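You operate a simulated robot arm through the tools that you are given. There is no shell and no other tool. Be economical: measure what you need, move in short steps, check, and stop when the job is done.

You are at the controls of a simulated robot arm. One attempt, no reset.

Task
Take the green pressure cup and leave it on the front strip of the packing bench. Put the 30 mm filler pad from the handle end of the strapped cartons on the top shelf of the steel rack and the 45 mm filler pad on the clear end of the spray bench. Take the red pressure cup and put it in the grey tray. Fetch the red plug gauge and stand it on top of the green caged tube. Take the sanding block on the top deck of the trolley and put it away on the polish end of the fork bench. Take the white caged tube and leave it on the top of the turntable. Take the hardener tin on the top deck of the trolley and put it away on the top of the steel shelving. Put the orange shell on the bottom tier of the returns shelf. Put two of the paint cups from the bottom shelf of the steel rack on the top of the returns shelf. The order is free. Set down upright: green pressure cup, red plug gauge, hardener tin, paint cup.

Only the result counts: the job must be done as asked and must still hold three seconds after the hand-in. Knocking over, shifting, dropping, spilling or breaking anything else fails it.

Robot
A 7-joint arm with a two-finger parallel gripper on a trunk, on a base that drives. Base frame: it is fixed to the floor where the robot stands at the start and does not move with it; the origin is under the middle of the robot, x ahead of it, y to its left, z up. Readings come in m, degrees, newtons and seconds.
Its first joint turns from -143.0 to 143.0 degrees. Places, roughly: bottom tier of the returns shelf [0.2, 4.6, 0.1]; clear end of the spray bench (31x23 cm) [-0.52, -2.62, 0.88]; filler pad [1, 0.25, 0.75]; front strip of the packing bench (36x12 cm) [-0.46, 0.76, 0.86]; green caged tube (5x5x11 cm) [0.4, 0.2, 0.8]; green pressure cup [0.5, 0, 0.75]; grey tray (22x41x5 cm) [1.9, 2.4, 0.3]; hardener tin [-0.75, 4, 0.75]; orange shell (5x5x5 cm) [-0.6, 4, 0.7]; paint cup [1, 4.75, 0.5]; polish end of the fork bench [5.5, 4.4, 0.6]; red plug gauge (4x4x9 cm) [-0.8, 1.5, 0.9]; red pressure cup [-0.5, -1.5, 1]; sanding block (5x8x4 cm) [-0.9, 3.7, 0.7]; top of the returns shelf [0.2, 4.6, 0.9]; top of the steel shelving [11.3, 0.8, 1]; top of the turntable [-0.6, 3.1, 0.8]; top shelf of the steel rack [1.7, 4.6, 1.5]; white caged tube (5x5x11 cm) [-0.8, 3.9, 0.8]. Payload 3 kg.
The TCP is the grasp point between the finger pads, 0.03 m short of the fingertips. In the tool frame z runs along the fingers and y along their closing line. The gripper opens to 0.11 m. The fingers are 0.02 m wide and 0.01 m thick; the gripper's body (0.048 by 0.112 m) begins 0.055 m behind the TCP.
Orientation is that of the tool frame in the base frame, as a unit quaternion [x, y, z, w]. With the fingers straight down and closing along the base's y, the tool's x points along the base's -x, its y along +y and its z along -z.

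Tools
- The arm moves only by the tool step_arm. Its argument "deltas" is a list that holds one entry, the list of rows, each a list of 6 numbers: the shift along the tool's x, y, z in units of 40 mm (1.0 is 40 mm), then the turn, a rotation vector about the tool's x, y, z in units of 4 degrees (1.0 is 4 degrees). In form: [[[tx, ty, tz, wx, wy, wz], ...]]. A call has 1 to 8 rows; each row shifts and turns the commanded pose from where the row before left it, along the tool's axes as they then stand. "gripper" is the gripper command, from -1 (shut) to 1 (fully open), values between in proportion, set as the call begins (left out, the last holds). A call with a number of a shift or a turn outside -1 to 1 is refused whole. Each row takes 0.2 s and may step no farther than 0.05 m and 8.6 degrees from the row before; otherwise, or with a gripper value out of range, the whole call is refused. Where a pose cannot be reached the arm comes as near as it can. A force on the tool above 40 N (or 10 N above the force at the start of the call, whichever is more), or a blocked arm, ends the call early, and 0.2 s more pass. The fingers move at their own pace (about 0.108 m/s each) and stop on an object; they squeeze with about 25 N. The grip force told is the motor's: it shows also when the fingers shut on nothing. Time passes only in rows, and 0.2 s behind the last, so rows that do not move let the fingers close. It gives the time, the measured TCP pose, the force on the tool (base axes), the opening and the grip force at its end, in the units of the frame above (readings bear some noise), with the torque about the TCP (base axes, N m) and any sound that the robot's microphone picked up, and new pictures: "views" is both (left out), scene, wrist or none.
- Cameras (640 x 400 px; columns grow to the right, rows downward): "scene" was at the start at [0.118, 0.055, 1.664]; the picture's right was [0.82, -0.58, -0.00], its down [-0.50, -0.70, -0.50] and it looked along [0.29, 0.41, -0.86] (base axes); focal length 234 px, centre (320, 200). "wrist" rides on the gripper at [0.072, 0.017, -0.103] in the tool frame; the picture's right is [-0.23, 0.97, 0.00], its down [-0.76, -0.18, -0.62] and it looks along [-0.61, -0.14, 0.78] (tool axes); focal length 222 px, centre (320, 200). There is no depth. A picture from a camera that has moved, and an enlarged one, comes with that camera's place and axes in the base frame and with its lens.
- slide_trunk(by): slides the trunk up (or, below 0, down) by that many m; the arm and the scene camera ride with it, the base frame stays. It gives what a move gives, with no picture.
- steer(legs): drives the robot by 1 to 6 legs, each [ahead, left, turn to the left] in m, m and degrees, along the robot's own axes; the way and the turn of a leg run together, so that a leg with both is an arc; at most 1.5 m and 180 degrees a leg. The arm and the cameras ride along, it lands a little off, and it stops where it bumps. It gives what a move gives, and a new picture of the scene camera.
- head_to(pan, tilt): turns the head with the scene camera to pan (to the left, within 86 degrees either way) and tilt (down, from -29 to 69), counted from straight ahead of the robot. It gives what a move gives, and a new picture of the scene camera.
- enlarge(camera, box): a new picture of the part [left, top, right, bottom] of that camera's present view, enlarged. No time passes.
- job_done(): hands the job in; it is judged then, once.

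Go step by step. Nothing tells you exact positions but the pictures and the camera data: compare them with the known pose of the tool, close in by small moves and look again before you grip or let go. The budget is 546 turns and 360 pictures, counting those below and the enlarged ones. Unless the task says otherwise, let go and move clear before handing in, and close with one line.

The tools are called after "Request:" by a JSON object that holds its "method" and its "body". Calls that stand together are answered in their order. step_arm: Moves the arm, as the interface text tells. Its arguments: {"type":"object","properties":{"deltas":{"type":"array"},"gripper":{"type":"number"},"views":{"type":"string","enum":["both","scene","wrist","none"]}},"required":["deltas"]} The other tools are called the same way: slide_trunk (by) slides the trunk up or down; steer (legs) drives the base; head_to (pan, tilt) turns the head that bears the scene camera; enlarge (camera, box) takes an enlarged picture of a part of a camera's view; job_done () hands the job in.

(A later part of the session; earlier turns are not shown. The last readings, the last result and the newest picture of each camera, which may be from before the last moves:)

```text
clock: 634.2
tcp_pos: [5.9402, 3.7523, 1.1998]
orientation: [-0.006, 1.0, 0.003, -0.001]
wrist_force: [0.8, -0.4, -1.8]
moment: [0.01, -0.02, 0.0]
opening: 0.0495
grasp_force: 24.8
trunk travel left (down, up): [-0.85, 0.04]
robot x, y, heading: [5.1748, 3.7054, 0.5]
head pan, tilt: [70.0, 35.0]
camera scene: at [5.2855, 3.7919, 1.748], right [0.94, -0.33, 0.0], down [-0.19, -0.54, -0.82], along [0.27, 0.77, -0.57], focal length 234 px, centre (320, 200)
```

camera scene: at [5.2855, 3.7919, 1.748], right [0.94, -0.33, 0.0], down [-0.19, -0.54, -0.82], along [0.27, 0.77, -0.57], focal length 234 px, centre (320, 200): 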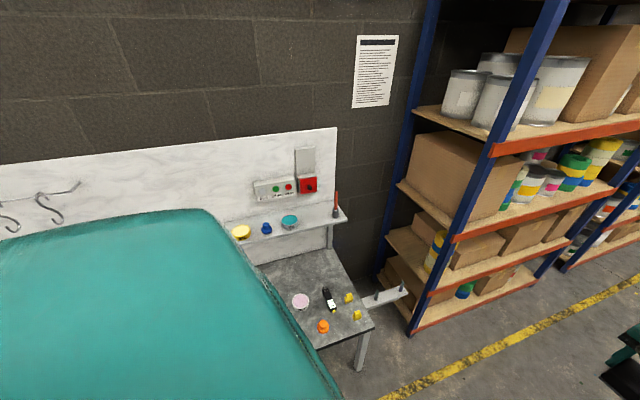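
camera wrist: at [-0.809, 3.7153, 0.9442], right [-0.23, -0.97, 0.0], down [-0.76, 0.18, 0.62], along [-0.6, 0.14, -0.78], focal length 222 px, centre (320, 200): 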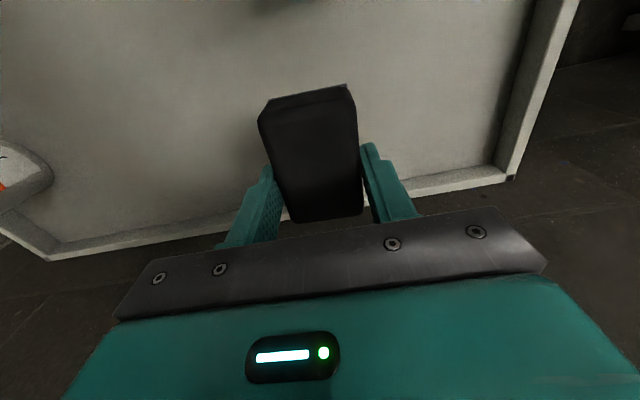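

Request:
{"method": "steer", "body": {"legs": [[0, -0.13, 0], [0, 0, 90]]}}

Request:
{"method": "head_to", "body": {"pan": 0, "tilt": 45}}

```text
clock: 639.3
tcp_pos: [5.1197, 4.3415, 1.2003]
orientation: [0.717, -0.697, -0.001, 0.003]
wrist_force: [0.0, -0.9, -1.1]
moment: [0.01, -0.04, -0.05]
opening: 0.0494
grasp_force: 25.0
trunk travel left (down, up): [-0.85, 0.04]
robot x, y, heading: [5.1779, 3.5798, 92.0]
head pan, tilt: [70.0, 35.0]
camera scene: at [5.091, 3.6876, 1.748], right [0.31, 0.95, 0.0], down [0.54, -0.18, -0.82], along [-0.78, 0.26, -0.57], focal length 234 px, centre (320, 200)
```

scene: 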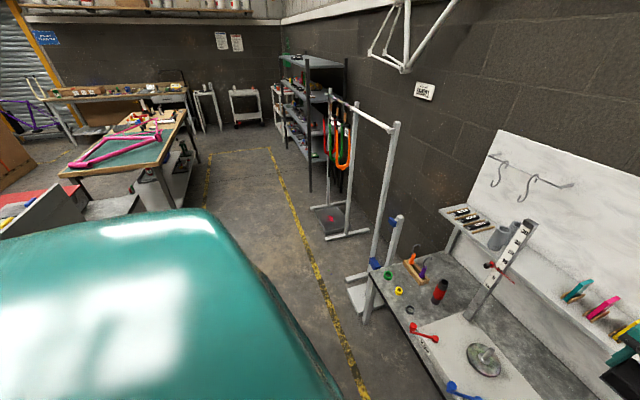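

```text
clock: 640.7
tcp_pos: [5.1201, 4.3425, 1.2006]
orientation: [0.717, -0.697, 0.0, 0.003]
wrist_force: [0.1, 0.1, -1.4]
moment: [0.01, 0.01, 0.01]
opening: 0.0496
grasp_force: 25.2
trunk travel left (down, up): [-0.85, 0.04]
robot x, y, heading: [5.1758, 3.5782, 91.7]
head pan, tilt: [0.0, 45.0]
camera scene: at [5.1723, 3.7412, 1.7332], right [1.0, 0.03, 0.0], down [0.02, -0.71, -0.71], along [-0.02, 0.71, -0.71], focal length 234 px, centre (320, 200)
```

scene: 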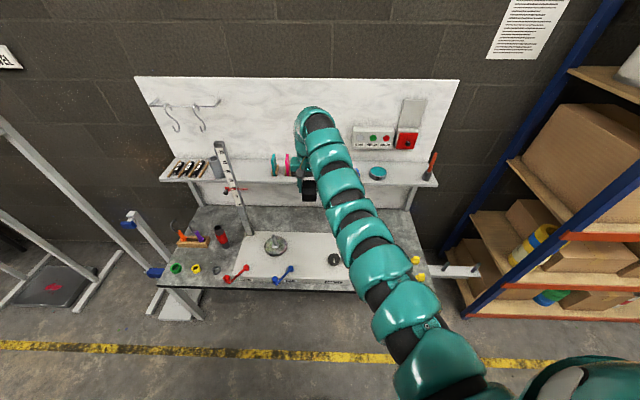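

Request:
{"method": "steer", "body": {"legs": [[0, -0.12, -1.7]]}}

Request:
{"method": "head_to", "body": {"pan": -30, "tilt": 50}}

Request:
{"method": "enlarge", "body": {"camera": "wrist", "box": [0, 0, 640, 400]}}

```text
clock: 642.0
tcp_pos: [5.2631, 4.3443, 1.2]
orientation: [0.707, -0.707, 0.0, 0.003]
wrist_force: [0.5, -0.3, -1.8]
moment: [0.01, 0.0, 0.04]
opening: 0.0494
grasp_force: 24.6
trunk travel left (down, up): [-0.85, 0.04]
robot x, y, heading: [5.3, 3.5807, 90.1]
head pan, tilt: [0.0, 45.0]
camera scene: at [5.2988, 3.7428, 1.7332], right [1.0, 0.0, 0.0], down [0.0, -0.71, -0.71], along [0.0, 0.71, -0.71], focal length 234 px, centre (320, 200)
```

scene: 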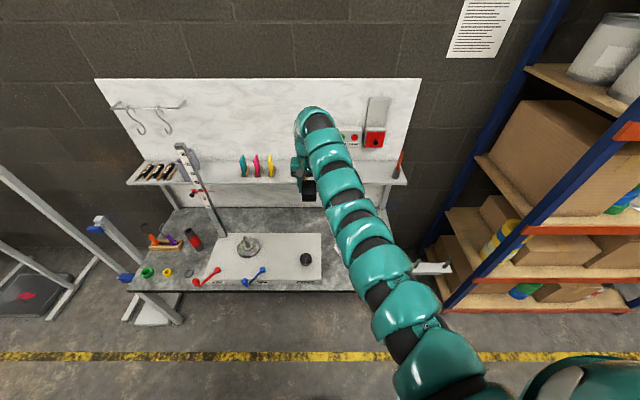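

```text
clock: 642.9
tcp_pos: [5.2628, 4.3448, 1.2006]
orientation: [0.708, -0.706, -0.001, 0.003]
wrist_force: [0.0, -0.2, -1.4]
moment: [0.01, -0.03, 0.01]
opening: 0.0495
grasp_force: 24.9
trunk travel left (down, up): [-0.85, 0.04]
robot x, y, heading: [5.2943, 3.5802, 90.1]
head pan, tilt: [-30.0, 50.0]
camera scene: at [5.336, 3.7282, 1.7263], right [0.87, -0.5, 0.0], down [-0.38, -0.66, -0.64], along [0.32, 0.56, -0.77], focal length 234 px, centre (320, 200)
```

scene: 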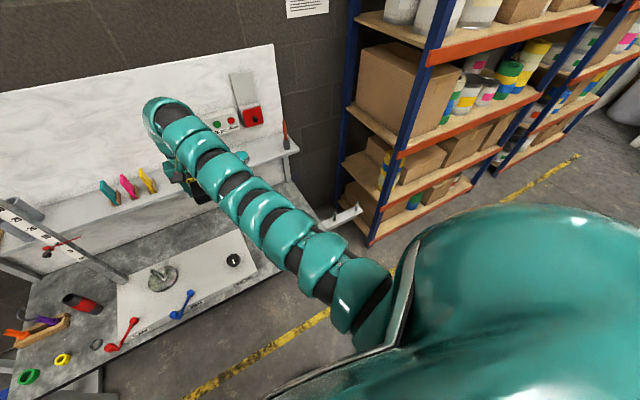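

```text
1.00 times, centred on (320, 200) of wrist (not enlarged: the box is as wide or as high as the picture)
camera zoom: at [5.2457, 4.2734, 1.3041], right [-0.97, 0.23, 0.0], down [0.18, 0.76, 0.62], along [0.14, 0.6, -0.78], focal length 222 px, centre (320, 200)
```

zoom: 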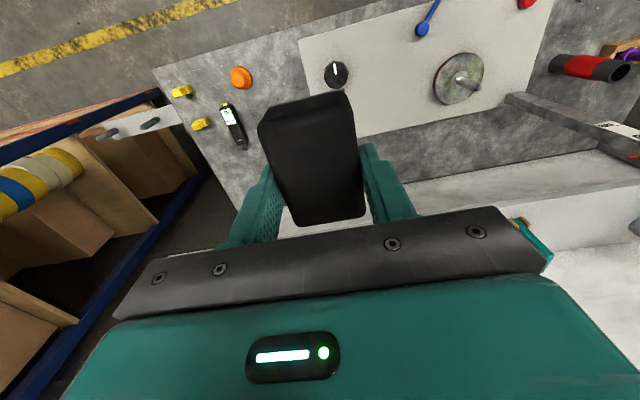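

The polish end has a pink pad, pen, orange cone and wedges in front; the spot around (5.50, 4.585) behind them is free. Moving there.

Request:
{"method": "steer", "body": {"legs": [[0, -0.235, 0]]}}

Request:
{"method": "enlarge", "body": {"camera": "wrist", "box": [0, 0, 640, 400]}}

```text
clock: 644.7
tcp_pos: [5.4979, 4.3458, 1.2007]
orientation: [0.708, -0.706, 0.0, 0.003]
wrist_force: [1.2, -0.2, -0.8]
moment: [0.0, 0.0, -0.01]
opening: 0.0497
grasp_force: 24.8
trunk travel left (down, up): [-0.85, 0.04]
robot x, y, heading: [5.5389, 3.5839, 90.1]
head pan, tilt: [-30.0, 50.0]
camera scene: at [5.5744, 3.7285, 1.7262], right [0.87, -0.5, 0.0], down [-0.38, -0.66, -0.64], along [0.32, 0.56, -0.77], focal length 234 px, centre (320, 200)
```

scene: 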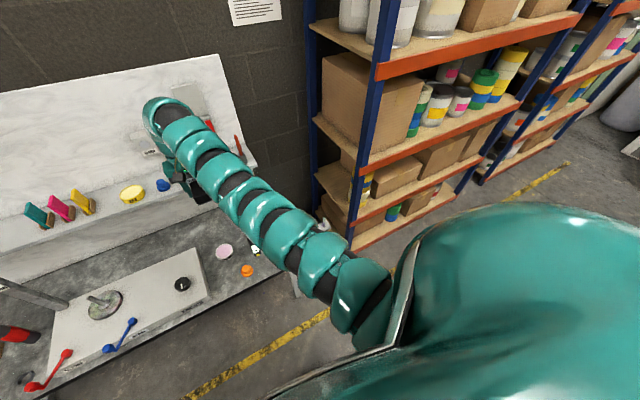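

```text
1.00 times, centred on (320, 200) of wrist (not enlarged: the box is as wide or as high as the picture)
camera zoom: at [5.482, 4.2734, 1.3041], right [-0.97, 0.22, 0.0], down [0.18, 0.76, 0.62], along [0.14, 0.6, -0.78], focal length 222 px, centre (320, 200)
```

zoom: 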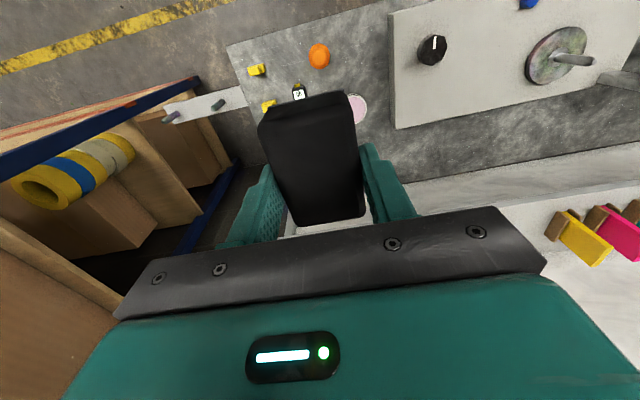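

Request:
{"method": "steer", "body": {"legs": [[0.24, 0, 0]]}}

Request:
{"method": "slide_trunk", "body": {"by": -0.35}}

Request:
{"method": "step_arm", "body": {"deltas": [[[0, 0, 0, 0, 0, 0]]]}}

```text
clock: 646.5
tcp_pos: [5.4989, 4.5914, 1.2005]
orientation: [-0.707, 0.707, 0.001, -0.003]
wrist_force: [0.3, 0.8, -1.1]
moment: [-0.03, -0.02, 0.01]
opening: 0.0497
grasp_force: 25.5
trunk travel left (down, up): [-0.85, 0.04]
robot x, y, heading: [5.5349, 3.8249, 90.4]
head pan, tilt: [-30.0, 50.0]
camera scene: at [5.5735, 3.975, 1.7261], right [0.87, -0.5, 0.0], down [-0.38, -0.66, -0.64], along [0.32, 0.56, -0.77], focal length 234 px, centre (320, 200)
```

scene: 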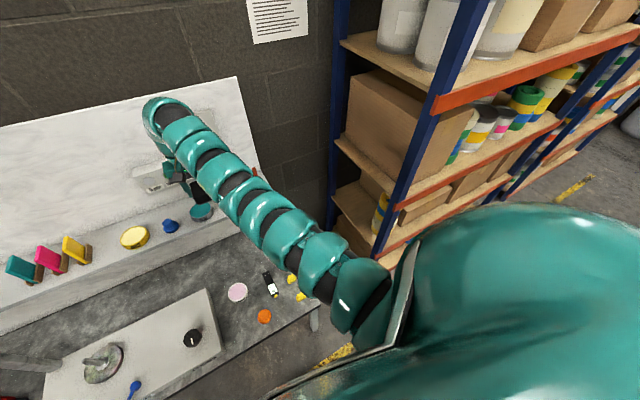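

```text
clock: 649.9
tcp_pos: [5.4995, 4.5903, 0.8498]
orientation: [-0.707, 0.707, 0.0, -0.004]
wrist_force: [-0.3, 0.0, -1.5]
moment: [0.0, -0.01, -0.03]
opening: 0.0493
grasp_force: 25.1
trunk travel left (down, up): [-0.5, 0.39]
robot x, y, heading: [5.5365, 3.8275, 90.1]
head pan, tilt: [-30.0, 50.0]
```

```text
clock: 650.3
tcp_pos: [5.4989, 4.5903, 0.8493]
orientation: [-0.707, 0.707, 0.0, -0.004]
wrist_force: [0.1, -0.3, -1.3]
moment: [-0.01, 0.0, 0.0]
opening: 0.0496
grasp_force: 25.0
trunk travel left (down, up): [-0.5, 0.39]
robot x, y, heading: [5.5334, 3.8281, 90.1]
head pan, tilt: [-30.0, 50.0]
camera scene: at [5.5735, 3.9736, 1.3763], right [0.87, -0.5, 0.0], down [-0.38, -0.66, -0.64], along [0.32, 0.56, -0.77], focal length 234 px, centre (320, 200)
camera wrist: at [5.4831, 4.5188, 0.954], right [-0.97, 0.23, 0.0], down [0.18, 0.76, 0.62], along [0.14, 0.6, -0.78], focal length 222 px, centre (320, 200)
```

scene: 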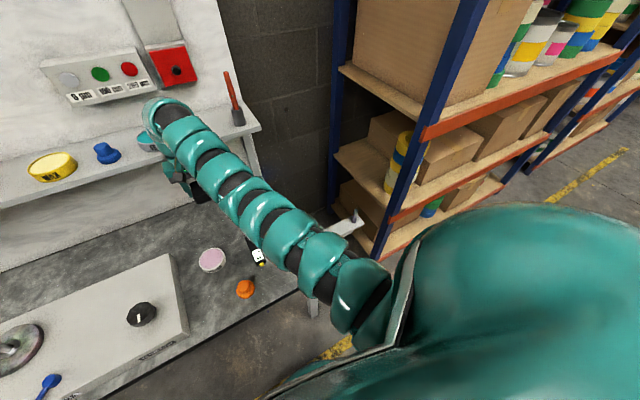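
wrist: 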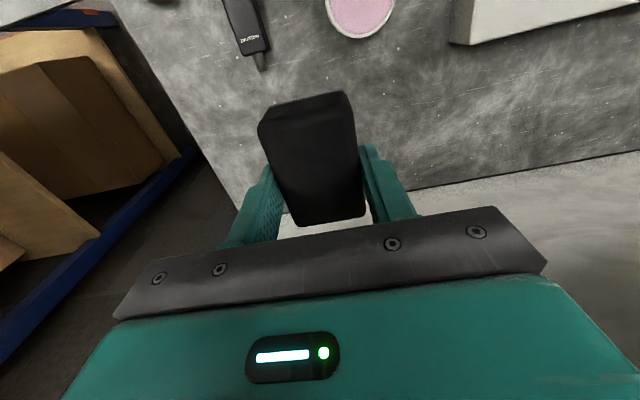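

Free bench directly below. Pulling back 1.5 cm from the upper shelf and lowering.

Request:
{"method": "step_arm", "body": {"deltas": [[[0.4, 0, 0, 0, 0, 0], [0, 0, 0.4, 0, 0, 0], [0, 0, 0.5, 0, 0, 0], [0, 0, 0.4, 0, 0, 0]]], "views": "none"}}

Request:
{"method": "slide_trunk", "body": {"by": -0.1}}

Request:
{"method": "step_arm", "body": {"deltas": [[[0, 0, 0, 0, 0, 0]]], "views": "wrist"}}

```text
clock: 651.3
tcp_pos: [5.5004, 4.5737, 0.7984]
orientation: [0.708, -0.707, 0.0, 0.003]
wrist_force: [-0.3, 0.2, -1.6]
moment: [-0.02, 0.03, 0.04]
opening: 0.0497
grasp_force: 25.2
trunk travel left (down, up): [-0.5, 0.39]
robot x, y, heading: [5.536, 3.8271, 89.9]
head pan, tilt: [-30.0, 50.0]
```

```text
clock: 652.6
tcp_pos: [5.4998, 4.5737, 0.6984]
orientation: [-0.707, 0.707, 0.0, -0.003]
wrist_force: [1.0, 0.6, -0.8]
moment: [0.03, 0.0, 0.02]
opening: 0.0497
grasp_force: 24.6
trunk travel left (down, up): [-0.4, 0.49]
robot x, y, heading: [5.5369, 3.8256, 90.0]
head pan, tilt: [-30.0, 50.0]
```

```text
clock: 653.0
tcp_pos: [5.5004, 4.5733, 0.6969]
orientation: [0.707, -0.707, -0.001, 0.002]
wrist_force: [-1.0, -0.8, -1.3]
moment: [-0.03, 0.0, -0.01]
opening: 0.0497
grasp_force: 24.9
trunk travel left (down, up): [-0.4, 0.49]
robot x, y, heading: [5.5362, 3.8275, 89.8]
head pan, tilt: [-30.0, 50.0]
camera wrist: at [5.4838, 4.502, 0.8019], right [-0.97, 0.23, 0.0], down [0.18, 0.76, 0.62], along [0.14, 0.6, -0.78], focal length 222 px, centre (320, 200)
```

wrist: 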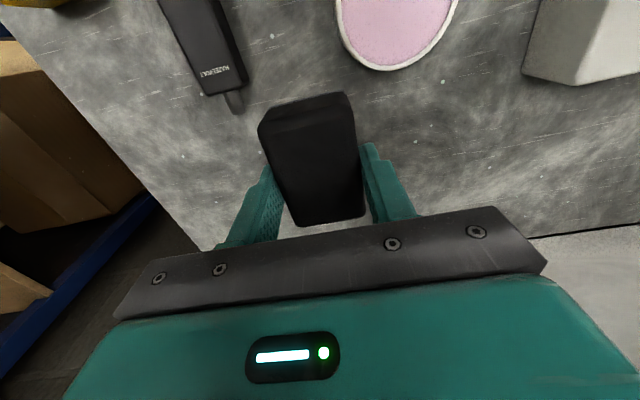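

Request:
{"method": "step_arm", "body": {"deltas": [[[0, 0, 0.3, 0, 0, 0], [0, 0, 0.3, 0, 0, 0], [0, 0, 0.2, 0, 0, 0]]], "views": "none"}}

Request:
{"method": "step_arm", "body": {"deltas": [[[0, 0, 0.12, 0, 0, 0]]], "views": "none"}}

Request:
{"method": "step_arm", "body": {"deltas": [[[0, 0, 0.12, 0, 0, 0]]], "views": "none"}}

Request:
{"method": "step_arm", "body": {"deltas": [[[0, 0, 0.1, 0, 0, 0]]], "views": "wrist"}}

```text
clock: 653.8
tcp_pos: [5.5008, 4.5727, 0.6666]
orientation: [-0.707, 0.707, 0.001, -0.002]
wrist_force: [0.1, -0.2, -1.8]
moment: [0.03, 0.0, 0.0]
opening: 0.0494
grasp_force: 25.1
trunk travel left (down, up): [-0.4, 0.49]
robot x, y, heading: [5.5368, 3.8277, 89.9]
head pan, tilt: [-30.0, 50.0]
```

```text
clock: 654.2
tcp_pos: [5.5004, 4.5731, 0.6617]
orientation: [-0.707, 0.707, 0.001, -0.003]
wrist_force: [-0.5, -0.3, -1.0]
moment: [-0.01, 0.0, 0.0]
opening: 0.0499
grasp_force: 25.2
trunk travel left (down, up): [-0.4, 0.49]
robot x, y, heading: [5.5328, 3.8247, 90.0]
head pan, tilt: [-30.0, 50.0]
```

```text
clock: 654.6
tcp_pos: [5.5, 4.5721, 0.6566]
orientation: [-0.707, 0.707, 0.001, -0.004]
wrist_force: [-1.1, 0.0, -1.9]
moment: [0.03, -0.03, 0.0]
opening: 0.0497
grasp_force: 25.3
trunk travel left (down, up): [-0.4, 0.49]
robot x, y, heading: [5.5353, 3.8269, 90.1]
head pan, tilt: [-30.0, 50.0]
```

```text
clock: 655.0
tcp_pos: [5.4998, 4.5731, 0.6524]
orientation: [0.707, -0.707, 0.0, 0.003]
wrist_force: [-0.9, 0.6, -0.9]
moment: [0.03, -0.02, 0.01]
opening: 0.0497
grasp_force: 25.0
trunk travel left (down, up): [-0.4, 0.49]
robot x, y, heading: [5.5341, 3.827, 90.1]
head pan, tilt: [-30.0, 50.0]
camera wrist: at [5.4839, 4.5019, 0.7565], right [-0.97, 0.23, 0.0], down [0.18, 0.76, 0.62], along [0.14, 0.6, -0.78], focal length 222 px, centre (320, 200)
```

wrist: 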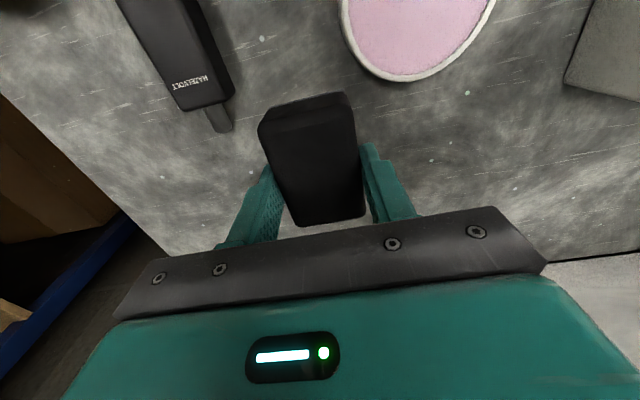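

Request:
{"method": "step_arm", "body": {"deltas": [[[0, 0, 0.12, 0, 0, 0], [0, 0, 0.12, 0, 0, 0]]], "views": "none"}}

Request:
{"method": "step_arm", "body": {"deltas": [[[0, 0, 0.12, 0, 0, 0]]], "views": "none"}}

Request:
{"method": "step_arm", "body": {"deltas": [[[0, 0, 0.1, 0, 0, 0]]], "views": "none"}}

```text
clock: 655.6
tcp_pos: [5.4995, 4.5733, 0.6426]
orientation: [-0.707, 0.708, 0.001, -0.003]
wrist_force: [-0.2, -1.2, -1.7]
moment: [0.0, 0.0, 0.02]
opening: 0.0498
grasp_force: 25.5
trunk travel left (down, up): [-0.4, 0.49]
robot x, y, heading: [5.5347, 3.825, 89.8]
head pan, tilt: [-30.0, 50.0]
```

```text
clock: 656.0
tcp_pos: [5.4997, 4.5719, 0.6384]
orientation: [-0.707, 0.707, 0.001, -0.004]
wrist_force: [-0.2, -0.3, -1.8]
moment: [0.01, -0.01, 0.0]
opening: 0.0493
grasp_force: 25.1
trunk travel left (down, up): [-0.4, 0.49]
robot x, y, heading: [5.5343, 3.822, 90.1]
head pan, tilt: [-30.0, 50.0]
```

```text
clock: 656.4
tcp_pos: [5.5002, 4.5724, 0.6332]
orientation: [0.707, -0.707, -0.001, 0.003]
wrist_force: [-0.1, 0.6, -0.8]
moment: [0.04, 0.01, -0.02]
opening: 0.0496
grasp_force: 25.1
trunk travel left (down, up): [-0.4, 0.49]
robot x, y, heading: [5.5361, 3.8258, 89.7]
head pan, tilt: [-30.0, 50.0]
```

Request:
{"method": "step_arm", "body": {"deltas": [[[0, 0, 0.1, 0, 0, 0]]], "views": "none"}}

Request:
{"method": "step_arm", "body": {"deltas": [[[0, 0, 0.1, 0, 0, 0]]], "views": "none"}}

Request:
{"method": "step_arm", "body": {"deltas": [[[0, 0, 0.1, 0, 0, 0]]], "views": "wrist"}}

```text
clock: 656.8
tcp_pos: [5.5016, 4.5728, 0.6303]
orientation: [0.707, -0.707, 0.0, 0.003]
wrist_force: [0.1, 0.3, -0.4]
moment: [0.03, -0.01, 0.0]
opening: 0.0494
grasp_force: 25.3
trunk travel left (down, up): [-0.4, 0.49]
robot x, y, heading: [5.5386, 3.8236, 90.1]
head pan, tilt: [-30.0, 50.0]
```

```text
clock: 657.2
tcp_pos: [5.5015, 4.5733, 0.625]
orientation: [0.707, -0.707, 0.0, 0.003]
wrist_force: [-0.3, 0.8, -0.9]
moment: [0.0, 0.0, -0.01]
opening: 0.0498
grasp_force: 25.3
trunk travel left (down, up): [-0.4, 0.49]
robot x, y, heading: [5.534, 3.8245, 89.6]
head pan, tilt: [-30.0, 50.0]
```

```text
clock: 657.6
tcp_pos: [5.5007, 4.5718, 0.6228]
orientation: [-0.707, 0.707, 0.001, -0.003]
wrist_force: [0.3, 0.5, -0.8]
moment: [-0.03, -0.01, -0.03]
opening: 0.0499
grasp_force: 24.9
trunk travel left (down, up): [-0.4, 0.49]
robot x, y, heading: [5.5363, 3.8237, 89.9]
head pan, tilt: [-30.0, 50.0]
camera wrist: at [5.4839, 4.5014, 0.7256], right [-0.97, 0.23, 0.0], down [0.18, 0.76, 0.62], along [0.14, 0.6, -0.79], focal length 222 px, centre (320, 200)
```

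wrist: 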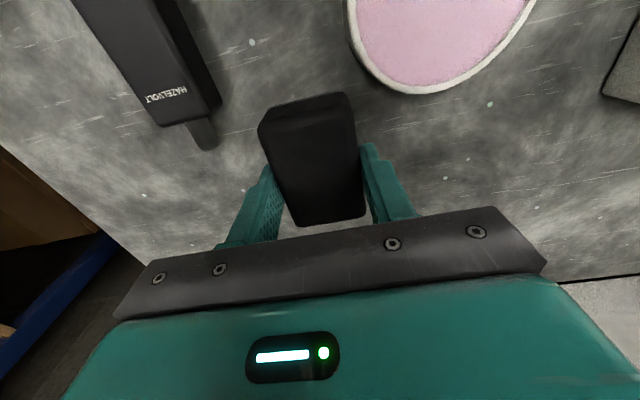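

Request:
{"method": "step_arm", "body": {"deltas": [[[0, 0, 0.1, 0, 0, 0], [0, 0, 0.1, 0, 0, 0]]], "views": "none"}}

Request:
{"method": "step_arm", "body": {"deltas": [[[0, 0, 0.1, 0, 0, 0]]], "views": "none"}}

Request:
{"method": "step_arm", "body": {"deltas": [[[0, 0, 0.1, 0, 0, 0]]], "views": "none"}}

Request:
{"method": "step_arm", "body": {"deltas": [[[0, 0, 0.1, 0, 0, 0]]], "views": "none"}}

```text
clock: 658.2
tcp_pos: [5.4986, 4.573, 0.6145]
orientation: [-0.707, 0.707, 0.001, -0.003]
wrist_force: [0.2, -0.4, -2.1]
moment: [0.01, 0.0, 0.01]
opening: 0.0498
grasp_force: 25.0
trunk travel left (down, up): [-0.4, 0.49]
robot x, y, heading: [5.535, 3.8232, 90.1]
head pan, tilt: [-30.0, 50.0]
```

```text
clock: 658.6
tcp_pos: [5.4984, 4.5727, 0.6104]
orientation: [-0.707, 0.708, 0.001, -0.003]
wrist_force: [-0.2, -0.5, -1.2]
moment: [0.0, -0.05, -0.07]
opening: 0.0496
grasp_force: 24.8
trunk travel left (down, up): [-0.4, 0.49]
robot x, y, heading: [5.5342, 3.8256, 90.2]
head pan, tilt: [-30.0, 50.0]
```

```text
clock: 659.0
tcp_pos: [5.4992, 4.572, 0.6056]
orientation: [-0.707, 0.707, 0.0, -0.004]
wrist_force: [0.4, -0.4, -1.5]
moment: [-0.03, -0.03, -0.01]
opening: 0.0496
grasp_force: 24.9
trunk travel left (down, up): [-0.4, 0.49]
robot x, y, heading: [5.5355, 3.8252, 89.8]
head pan, tilt: [-30.0, 50.0]
```

```text
clock: 659.4
tcp_pos: [5.5018, 4.5727, 0.601]
orientation: [-0.707, 0.707, 0.0, -0.004]
wrist_force: [0.0, -0.6, -1.7]
moment: [-0.01, 0.0, -0.01]
opening: 0.0496
grasp_force: 25.4
trunk travel left (down, up): [-0.4, 0.49]
robot x, y, heading: [5.5352, 3.8253, 89.9]
head pan, tilt: [-30.0, 50.0]
```

Request:
{"method": "step_arm", "body": {"deltas": [[[0, 0, 0.1, 0, 0, 0]]], "views": "none"}}

Request:
{"method": "step_arm", "body": {"deltas": [[[0, 0, 0.1, 0, 0, 0]]], "views": "none"}}

Request:
{"method": "step_arm", "body": {"deltas": [[[0, 0, 0.1, 0, 0, 0]]], "views": "wrist"}}

```text
clock: 659.8
tcp_pos: [5.5004, 4.5716, 0.5994]
orientation: [0.707, -0.707, -0.003, 0.002]
wrist_force: [1.6, -2.2, 15.5]
moment: [-0.73, -0.49, 0.0]
opening: 0.0497
grasp_force: 24.9
trunk travel left (down, up): [-0.4, 0.49]
robot x, y, heading: [5.5342, 3.8321, 89.8]
head pan, tilt: [-30.0, 50.0]
```

```text
clock: 660.2
tcp_pos: [5.4995, 4.5738, 0.5976]
orientation: [-0.707, 0.707, 0.004, 0.001]
wrist_force: [6.3, -3.7, 36.7]
moment: [-0.02, -0.93, 0.0]
opening: 0.0502
grasp_force: 25.1
trunk travel left (down, up): [-0.4, 0.49]
robot x, y, heading: [5.534, 3.8264, 89.9]
head pan, tilt: [-30.0, 50.0]
```

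```text
clock: 660.6
tcp_pos: [5.4993, 4.573, 0.5929]
orientation: [0.707, -0.707, -0.004, 0.001]
wrist_force: [4.7, 3.0, 37.5]
moment: [0.08, -0.49, 0.03]
opening: 0.0501
grasp_force: 25.1
trunk travel left (down, up): [-0.4, 0.49]
robot x, y, heading: [5.5345, 3.8245, 90.0]
head pan, tilt: [-30.0, 50.0]
camera wrist: at [5.4836, 4.5009, 0.6976], right [-0.97, 0.23, 0.01], down [0.18, 0.76, 0.63], along [0.14, 0.61, -0.78], focal length 222 px, centre (320, 200)
```

wrist: 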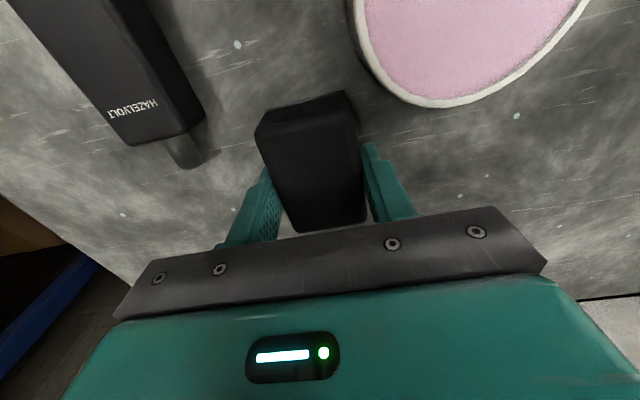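

Contact. Easing off, releasing with a small opening, rising.

Request:
{"method": "step_arm", "body": {"deltas": [[[0, 0, -0.12, 0, 0, 0], [0, 0, 0, 0, 0, 0]]], "views": "none"}}

Request:
{"method": "step_arm", "body": {"deltas": [[[0, 0, 0, 0, 0, 0], [0, 0, 0, 0, 0, 0]]], "gripper": 0.3, "views": "none"}}

Request:
{"method": "step_arm", "body": {"deltas": [[[0, 0, -0.3, 0, 0, 0], [0, 0, -0.6, 0, 0, 0], [0, 0, -0.9, 0, 0, 0], [0, 0, -0.9, 0, 0, 0], [0, 0, -0.9, 0, 0, 0]]], "views": "wrist"}}

```text
clock: 661.2
tcp_pos: [5.5002, 4.5715, 0.595]
orientation: [0.708, -0.707, 0.0, 0.003]
wrist_force: [4.9, 8.0, 9.2]
moment: [0.64, -0.21, -0.12]
opening: 0.0498
grasp_force: 25.2
trunk travel left (down, up): [-0.4, 0.49]
robot x, y, heading: [5.5376, 3.8268, 90.1]
head pan, tilt: [-30.0, 50.0]
```

```text
clock: 661.8
tcp_pos: [5.499, 4.5716, 0.5946]
orientation: [0.707, -0.707, 0.0, 0.004]
wrist_force: [0.5, 0.7, 0.5]
moment: [0.03, 0.02, -0.01]
opening: 0.0714
grasp_force: 0.1
trunk travel left (down, up): [-0.4, 0.49]
robot x, y, heading: [5.5382, 3.8292, 89.8]
head pan, tilt: [-30.0, 50.0]
```

```text
clock: 663.0
tcp_pos: [5.5, 4.573, 0.738]
orientation: [0.707, -0.707, -0.002, 0.004]
wrist_force: [0.7, 0.2, -0.7]
moment: [0.04, 0.04, -0.02]
opening: 0.0714
grasp_force: 0.1
trunk travel left (down, up): [-0.4, 0.49]
robot x, y, heading: [5.5351, 3.8237, 90.1]
head pan, tilt: [-30.0, 50.0]
camera wrist: at [5.4834, 4.5016, 0.8425], right [-0.97, 0.23, 0.0], down [0.18, 0.76, 0.62], along [0.14, 0.6, -0.78], focal length 222 px, centre (320, 200)
```

wrist: 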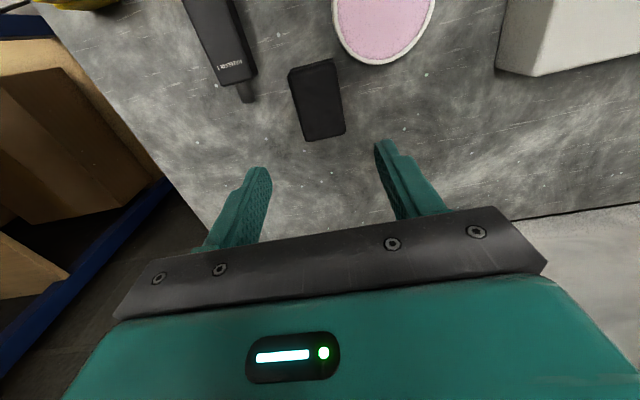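

Sanding block is down. Last job: hardener tin. Backing off, raising and returning west.

Request:
{"method": "slide_trunk", "body": {"by": 0.4}}

Request:
{"method": "steer", "body": {"legs": [[-0.23, 0, 0], [0, 0, 90], [1.5, 0, 0], [1.5, 0, 0], [1.3, 0, 0]]}}

Request:
{"method": "head_to", "body": {"pan": 0, "tilt": 35}}

```text
clock: 666.9
tcp_pos: [5.5009, 4.5731, 1.1374]
orientation: [0.707, -0.707, 0.0, 0.004]
wrist_force: [-0.8, 0.5, 0.1]
moment: [0.01, -0.02, -0.03]
opening: 0.0715
grasp_force: 0.1
trunk travel left (down, up): [-0.8, 0.09]
robot x, y, heading: [5.5355, 3.8271, 89.9]
head pan, tilt: [-30.0, 50.0]
```

```text
clock: 693.0
tcp_pos: [0.4424, 3.2818, 1.137]
orientation: [0.999, 0.033, 0.002, 0.002]
wrist_force: [0.2, 0.3, -0.8]
moment: [0.0, 0.02, 0.01]
opening: 0.0715
grasp_force: 0.0
trunk travel left (down, up): [-0.8, 0.09]
robot x, y, heading: [1.1833, 3.3654, -176.5]
head pan, tilt: [-30.0, 50.0]
camera scene: at [1.0347, 3.3952, 1.6762], right [0.44, 0.9, 0.0], down [0.69, -0.34, -0.64], along [-0.58, 0.28, -0.77], focal length 234 px, centre (320, 200)
```

scene: 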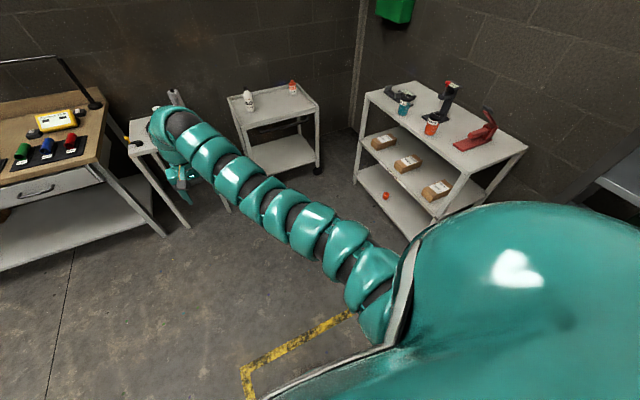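

```text
clock: 693.9
tcp_pos: [0.4419, 3.2805, 1.1382]
orientation: [0.999, 0.033, 0.002, 0.002]
wrist_force: [0.0, -0.4, 0.4]
moment: [0.0, -0.02, 0.0]
opening: 0.0716
grasp_force: 0.0
trunk travel left (down, up): [-0.8, 0.09]
robot x, y, heading: [1.1816, 3.3709, -176.4]
head pan, tilt: [0.0, 35.0]
camera scene: at [1.0161, 3.3555, 1.698], right [-0.06, 1.0, 0.0], down [0.57, 0.04, -0.82], along [-0.82, -0.05, -0.57], focal length 234 px, centre (320, 200)
```

scene: 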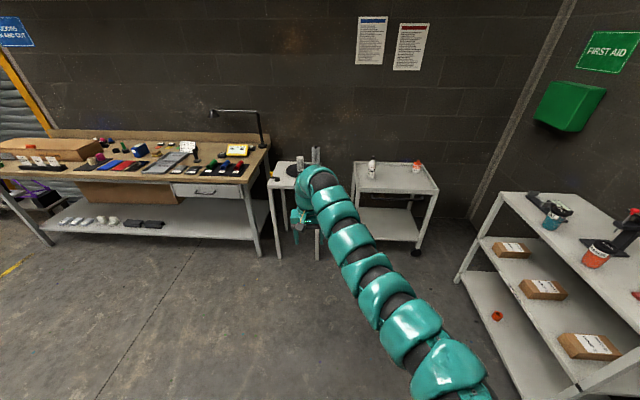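

Request:
{"method": "steer", "body": {"legs": [[0.7, 0, -3.6], [0, -0.55, 0], [0.45, 0, 0]]}}

Request:
{"method": "enlarge", "body": {"camera": "wrist", "box": [0, 0, 640, 400]}}

```text
clock: 702.9
tcp_pos: [-0.708, 3.8705, 1.1372]
orientation: [1.0, 0.0, 0.002, 0.003]
wrist_force: [-0.6, 0.0, -0.9]
moment: [0.06, 0.01, -0.04]
opening: 0.0714
grasp_force: 0.0
trunk travel left (down, up): [-0.8, 0.09]
robot x, y, heading: [0.0346, 3.9068, 179.8]
head pan, tilt: [0.0, 35.0]
camera scene: at [-0.1318, 3.9058, 1.6979], right [0.0, 1.0, 0.0], down [0.57, 0.0, -0.82], along [-0.82, 0.0, -0.57], focal length 234 px, centre (320, 200)
```

scene: 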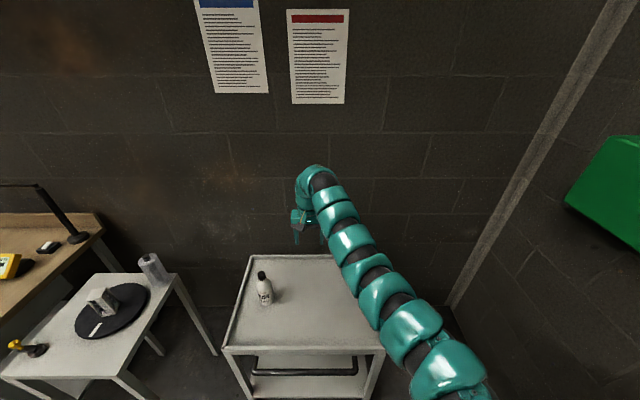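

```text
1.00 times, centred on (320, 200) of wrist (not enlarged: the box is as wide or as high as the picture)
camera zoom: at [-0.6371, 3.8552, 1.2414], right [-0.23, -0.97, 0.0], down [-0.76, 0.18, 0.62], along [-0.6, 0.14, -0.79], focal length 222 px, centre (320, 200)
```

zoom: 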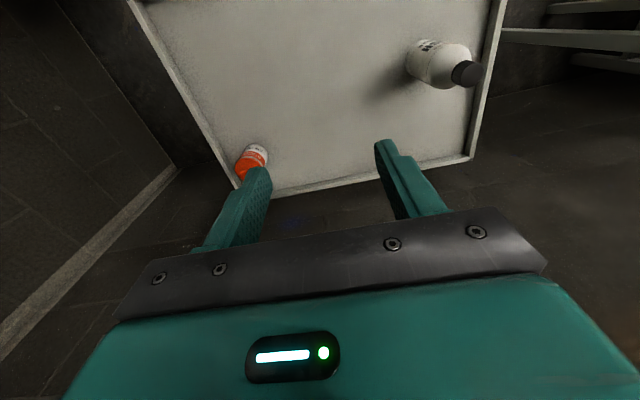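

Request:
{"method": "steer", "body": {"legs": [[0.115, -0.08, 0]]}}

Request:
{"method": "step_arm", "body": {"deltas": [[[0, -0.8, 0, 0, 0, 0], [0, -0.8, 0, 0, 0, 0], [0, -0.8, 0, 0, 0, 0], [0, -0.4, 0, 0, 0, 0]]], "gripper": 1}}

```text
clock: 704.2
tcp_pos: [-0.8261, 3.9548, 1.1364]
orientation: [1.0, -0.002, 0.003, 0.003]
wrist_force: [-1.2, 0.2, -0.2]
moment: [-0.02, -0.03, -0.01]
opening: 0.0713
grasp_force: 0.0
trunk travel left (down, up): [-0.8, 0.09]
robot x, y, heading: [-0.0767, 3.9848, 179.7]
head pan, tilt: [0.0, 35.0]
camera scene: at [-0.2481, 3.988, 1.6978], right [0.0, 1.0, 0.0], down [0.57, 0.0, -0.82], along [-0.82, 0.0, -0.57], focal length 234 px, centre (320, 200)
```

scene: 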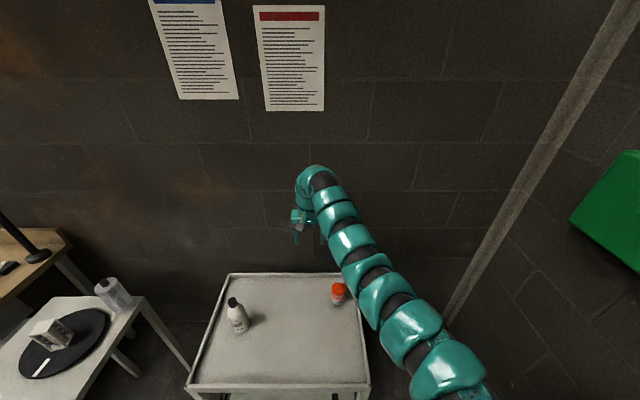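

```text
clock: 705.2
tcp_pos: [-0.8238, 4.0638, 1.1365]
orientation: [1.0, -0.002, 0.002, 0.003]
wrist_force: [-0.4, -0.4, 0.2]
moment: [0.0, -0.01, -0.02]
opening: 0.1103
grasp_force: 0.1
trunk travel left (down, up): [-0.8, 0.09]
robot x, y, heading: [-0.0785, 3.9811, 179.6]
head pan, tilt: [0.0, 35.0]
camera scene: at [-0.2466, 3.9868, 1.698], right [0.0, 1.0, 0.0], down [0.57, 0.0, -0.82], along [-0.82, 0.0, -0.57], focal length 234 px, centre (320, 200)
camera wrist: at [-0.7518, 4.048, 1.241], right [-0.23, -0.97, 0.0], down [-0.76, 0.18, 0.62], along [-0.6, 0.14, -0.79], focal length 222 px, centre (320, 200)
```

scene: 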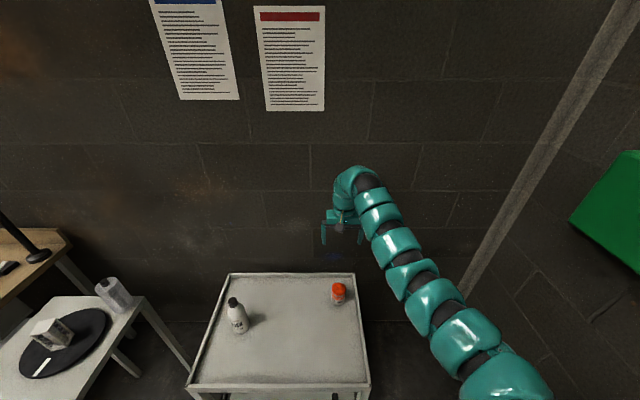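
wrist: 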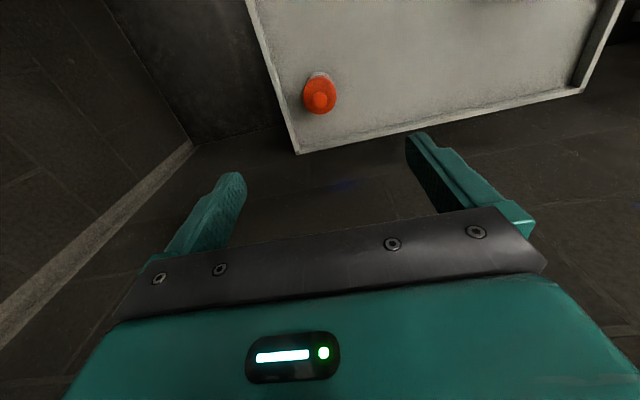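

Tin at (-0.848, 4.066), knob top at about 0.83. Centering and lowering.

Request:
{"method": "step_arm", "body": {"deltas": [[[-0.6, -0.06, 0, 0, 0, 0]]], "gripper": 0.6, "views": "none"}}

Request:
{"method": "slide_trunk", "body": {"by": -0.24}}

Request:
{"method": "step_arm", "body": {"deltas": [[[0, 0, 0, 0, 0, 0]]], "views": "wrist"}}

```text
clock: 705.6
tcp_pos: [-0.8491, 4.0668, 1.1366]
orientation: [1.0, -0.003, 0.002, 0.001]
wrist_force: [-0.4, -0.3, -0.4]
moment: [0.01, -0.01, -0.04]
opening: 0.0881
grasp_force: 0.1
trunk travel left (down, up): [-0.8, 0.09]
robot x, y, heading: [-0.0782, 3.9844, 179.5]
head pan, tilt: [0.0, 35.0]
```

```text
clock: 708.1
tcp_pos: [-0.849, 4.0669, 0.897]
orientation: [1.0, -0.002, 0.002, 0.002]
wrist_force: [0.1, -0.1, -0.3]
moment: [0.0, 0.0, -0.01]
opening: 0.0879
grasp_force: 0.1
trunk travel left (down, up): [-0.56, 0.33]
robot x, y, heading: [-0.0759, 3.9837, 179.6]
head pan, tilt: [0.0, 35.0]
```

```text
clock: 708.5
tcp_pos: [-0.8482, 4.0668, 0.898]
orientation: [1.0, -0.002, 0.001, 0.003]
wrist_force: [0.6, -0.1, 0.7]
moment: [-0.01, 0.0, 0.0]
opening: 0.0884
grasp_force: 0.1
trunk travel left (down, up): [-0.56, 0.33]
robot x, y, heading: [-0.0773, 3.9859, 179.6]
head pan, tilt: [0.0, 35.0]
camera wrist: at [-0.7761, 4.0513, 1.0013], right [-0.23, -0.97, 0.0], down [-0.76, 0.18, 0.62], along [-0.6, 0.14, -0.78], focal length 222 px, centre (320, 200)
```

wrist: 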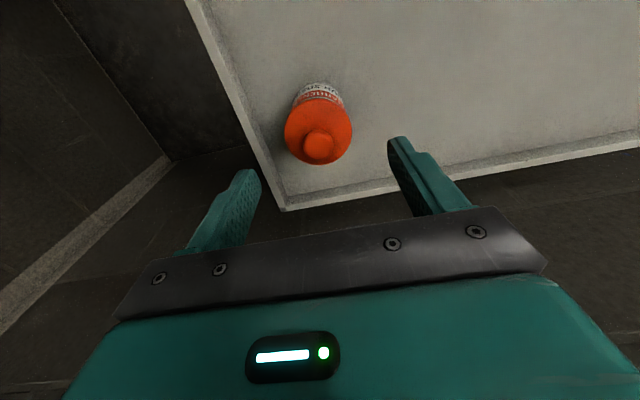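

Request:
{"method": "step_arm", "body": {"deltas": [[[0, -0.06, 0.6, 0, 0, 0], [0, 0, 0.8, 0, 0, 0], [0, 0, 0.8, 0, 0, 0], [0, 0, 0.5, 0, 0, 0], [0, 0, 0, 0, 0, 0]]], "views": "wrist"}}

```text
clock: 709.7
tcp_pos: [-0.8481, 4.0681, 0.7893]
orientation: [1.0, -0.002, 0.002, 0.003]
wrist_force: [-0.1, 0.5, 0.7]
moment: [0.05, -0.01, 0.04]
opening: 0.0879
grasp_force: 0.0
trunk travel left (down, up): [-0.56, 0.33]
robot x, y, heading: [-0.0769, 3.9839, 179.6]
head pan, tilt: [0.0, 35.0]
camera wrist: at [-0.7758, 4.0528, 0.8935], right [-0.23, -0.97, 0.0], down [-0.76, 0.18, 0.62], along [-0.6, 0.14, -0.79], focal length 222 px, centre (320, 200)
```

wrist: 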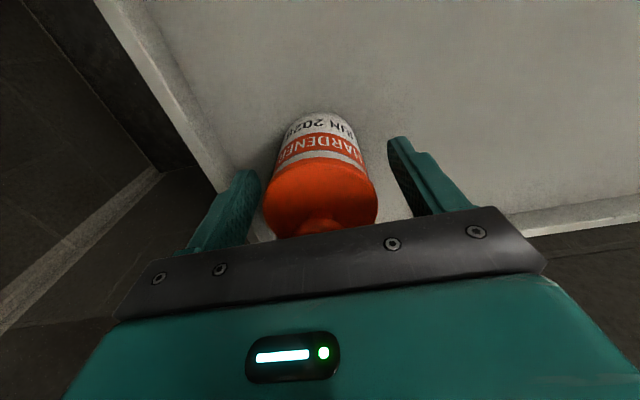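

Request:
{"method": "step_arm", "body": {"deltas": [[[0, 0, 0.12, 0, 0, 0], [0, 0, 0, 0, 0, 0]]], "views": "none"}}

Request:
{"method": "step_arm", "body": {"deltas": [[[0, 0, 0, 0, 0, 0], [0, 0, 0, 0, 0, 0], [0, 0, 0, 0, 0, 0]]], "gripper": -1, "views": "none"}}

Request:
{"method": "step_arm", "body": {"deltas": [[[0, 0, -0.05, 0, 0, 0], [0, 0, -0.1, 0, 0, 0], [0, 0, -0.15, 0, 0, 0], [0, 0, -0.25, 0, 0, 0], [0, 0, -0.3, 0, 0, 0], [0, 0, -0.3, 0, 0, 0], [0, 0, -0.3, 0, 0, 0], [0, 0, -0.2, 0, 0, 0]]], "views": "wrist"}}

```text
clock: 710.3
tcp_pos: [-0.8481, 4.0689, 0.7856]
orientation: [1.0, -0.002, 0.002, 0.003]
wrist_force: [0.0, 0.3, -1.3]
moment: [0.01, 0.0, 0.0]
opening: 0.088
grasp_force: 0.1
trunk travel left (down, up): [-0.56, 0.33]
robot x, y, heading: [-0.0759, 3.9873, 179.9]
head pan, tilt: [0.0, 35.0]
```

```text
clock: 711.1
tcp_pos: [-0.8474, 4.0683, 0.7849]
orientation: [1.0, -0.002, 0.002, 0.003]
wrist_force: [0.3, 1.2, 0.1]
moment: [0.08, 0.02, 0.0]
opening: 0.0597
grasp_force: 24.9
trunk travel left (down, up): [-0.56, 0.33]
robot x, y, heading: [-0.078, 3.9855, 179.5]
head pan, tilt: [0.0, 35.0]
heard: snap
```

```text
clock: 712.9
tcp_pos: [-0.8465, 4.0694, 0.8509]
orientation: [1.0, -0.002, 0.002, 0.003]
wrist_force: [0.0, -0.6, -0.1]
moment: [-0.01, 0.02, -0.02]
opening: 0.0596
grasp_force: 25.3
trunk travel left (down, up): [-0.56, 0.33]
robot x, y, heading: [-0.0796, 3.9854, 179.5]
head pan, tilt: [0.0, 35.0]
camera wrist: at [-0.7752, 4.0538, 0.9545], right [-0.23, -0.97, 0.0], down [-0.76, 0.18, 0.62], along [-0.6, 0.14, -0.79], focal length 222 px, centre (320, 200)
```

wrist: 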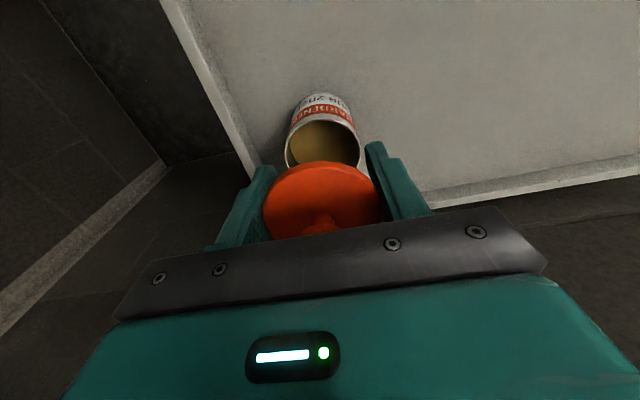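

The fingers held only the snap-on lid; the tin stayed below, open but unspilled. I'll lower the lid straight back and press it on.

Request:
{"method": "step_arm", "body": {"deltas": [[[0, 0, 0.2, 0, 0, 0], [0, 0, 0.3, 0, 0, 0], [0, 0, 0.3, 0, 0, 0], [0, 0, 0.3, 0, 0, 0], [0, 0, 0.2, 0, 0, 0], [0, 0, 0.1, 0, 0, 0]]], "views": "wrist"}}

```text
clock: 713.8
tcp_pos: [-0.8508, 4.0656, 0.8268]
orientation: [1.0, 0.001, -0.01, 0.006]
wrist_force: [7.7, -3.5, 30.0]
moment: [-0.99, -0.19, 0.3]
opening: 0.0598
grasp_force: 25.6
trunk travel left (down, up): [-0.56, 0.33]
robot x, y, heading: [-0.0763, 3.9859, 179.7]
head pan, tilt: [0.0, 35.0]
stopped in row 4: the force on the tool passed its limit at 52 N (the readings are from after the stop); the commanded pose is now the measured one
camera wrist: at [-0.7768, 4.0503, 0.93], right [-0.23, -0.97, 0.01], down [-0.75, 0.18, 0.64], along [-0.62, 0.13, -0.77], focal length 222 px, centre (320, 200)
```

wrist: 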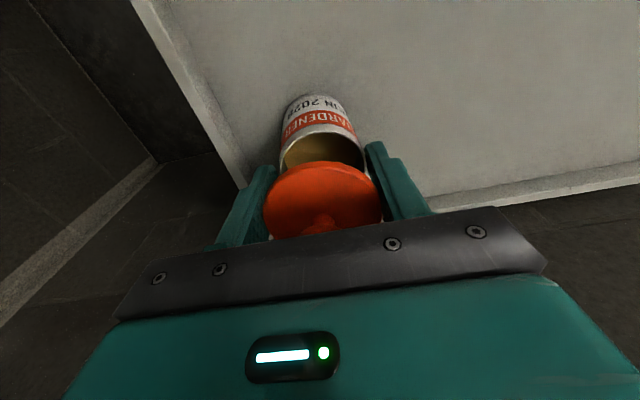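

A fingertip met the tin's rim on the −y side. Raising slightly and checking alignment closely.

Request:
{"method": "step_arm", "body": {"deltas": [[[0, 0, -0.15, 0, 0, 0], [0, 0, -0.1, 0, 0, 0], [0, 0, 0, 0, 0, 0]]], "views": "none"}}

Request:
{"method": "enlarge", "body": {"camera": "wrist", "box": [220, 80, 420, 205]}}

```text
clock: 714.6
tcp_pos: [-0.8502, 4.0674, 0.8305]
orientation: [1.0, -0.001, -0.005, 0.003]
wrist_force: [-0.4, -0.2, 0.2]
moment: [-0.01, 0.01, 0.0]
opening: 0.06
grasp_force: 24.6
trunk travel left (down, up): [-0.56, 0.33]
robot x, y, heading: [-0.0753, 3.986, 179.6]
head pan, tilt: [0.0, 35.0]
```

```text
3.20 times, centred on (320, 142) of wrist
camera zoom: at [-0.7781, 4.0527, 0.9345], right [-0.23, -0.97, 0.01], down [-0.75, 0.18, 0.63], along [-0.61, 0.14, -0.78], focal length 711 px, centre (320, 384)
```

zoom: 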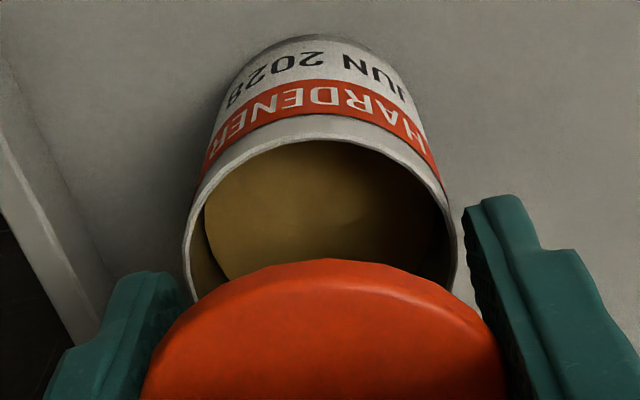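

The lid's diameter equals the tin's, so the fingertips can't pass. Better: set the lid down on the deck, regrip it by its knob and press it on from above. Moving to a free deck spot.

Request:
{"method": "step_arm", "body": {"deltas": [[[0, 0, -0.5, 0, 0, 0], [0, 0, -0.8, 0, 0, 0], [0, 0, -0.8, 0, 0, 0]]], "views": "none"}}

Request:
{"method": "steer", "body": {"legs": [[-0.19, 0.13, 0]]}}

Request:
{"method": "step_arm", "body": {"deltas": [[[0, 0, 0.5, 0, 0, 0], [0, 0, 0.8, 0, 0, 0], [0, 0, 0.8, 0, 0, 0], [0, 0, 0, 0, 0, 0]]]}}

```text
clock: 715.4
tcp_pos: [-0.8518, 4.0672, 0.9156]
orientation: [1.0, 0.0, -0.005, 0.004]
wrist_force: [0.9, 0.0, -0.5]
moment: [0.01, 0.01, -0.01]
opening: 0.0599
grasp_force: 24.6
trunk travel left (down, up): [-0.56, 0.33]
robot x, y, heading: [-0.0762, 3.9881, 179.8]
head pan, tilt: [0.0, 35.0]
```

```text
clock: 717.1
tcp_pos: [-0.6609, 3.9328, 0.9165]
orientation: [1.0, -0.002, -0.006, 0.004]
wrist_force: [0.2, -0.1, -0.4]
moment: [-0.01, 0.03, -0.01]
opening: 0.0597
grasp_force: 25.3
trunk travel left (down, up): [-0.56, 0.33]
robot x, y, heading: [0.1108, 3.8488, 179.7]
head pan, tilt: [0.0, 35.0]
camera scene: at [-0.0554, 3.8518, 1.4581], right [0.01, 1.0, 0.0], down [0.57, 0.0, -0.82], along [-0.82, 0.0, -0.57], focal length 234 px, centre (320, 200)
```

scene: 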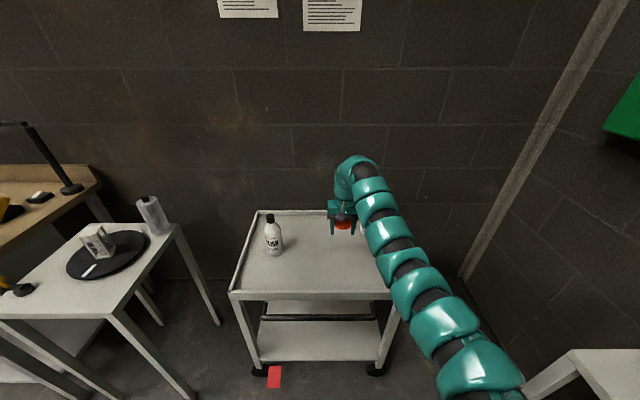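

```text
clock: 718.1
tcp_pos: [-0.6609, 3.9336, 0.833]
orientation: [1.0, -0.002, -0.006, 0.005]
wrist_force: [0.0, -0.2, -0.1]
moment: [0.0, -0.02, 0.03]
opening: 0.0597
grasp_force: 25.3
trunk travel left (down, up): [-0.56, 0.33]
robot x, y, heading: [0.1108, 3.8486, 179.8]
head pan, tilt: [0.0, 35.0]
camera scene: at [-0.0562, 3.8523, 1.458], right [0.01, 1.0, 0.0], down [0.57, 0.0, -0.82], along [-0.82, 0.0, -0.57], focal length 234 px, centre (320, 200)
camera wrist: at [-0.5872, 3.9182, 0.9361], right [-0.23, -0.97, 0.01], down [-0.75, 0.18, 0.63], along [-0.62, 0.14, -0.78], focal length 222 px, centre (320, 200)
```

scene: 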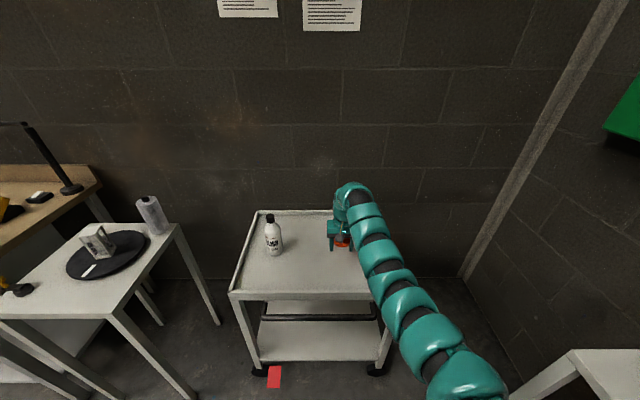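
wrist: 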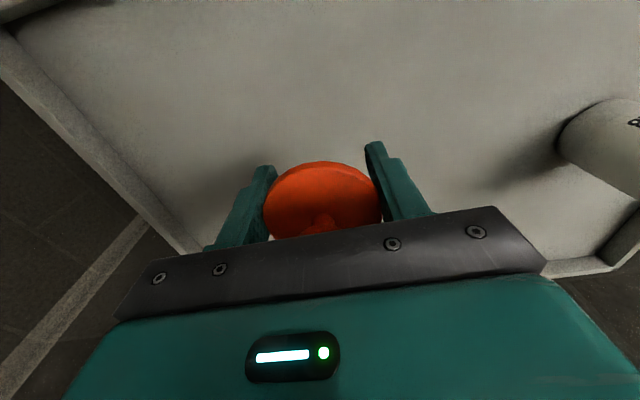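

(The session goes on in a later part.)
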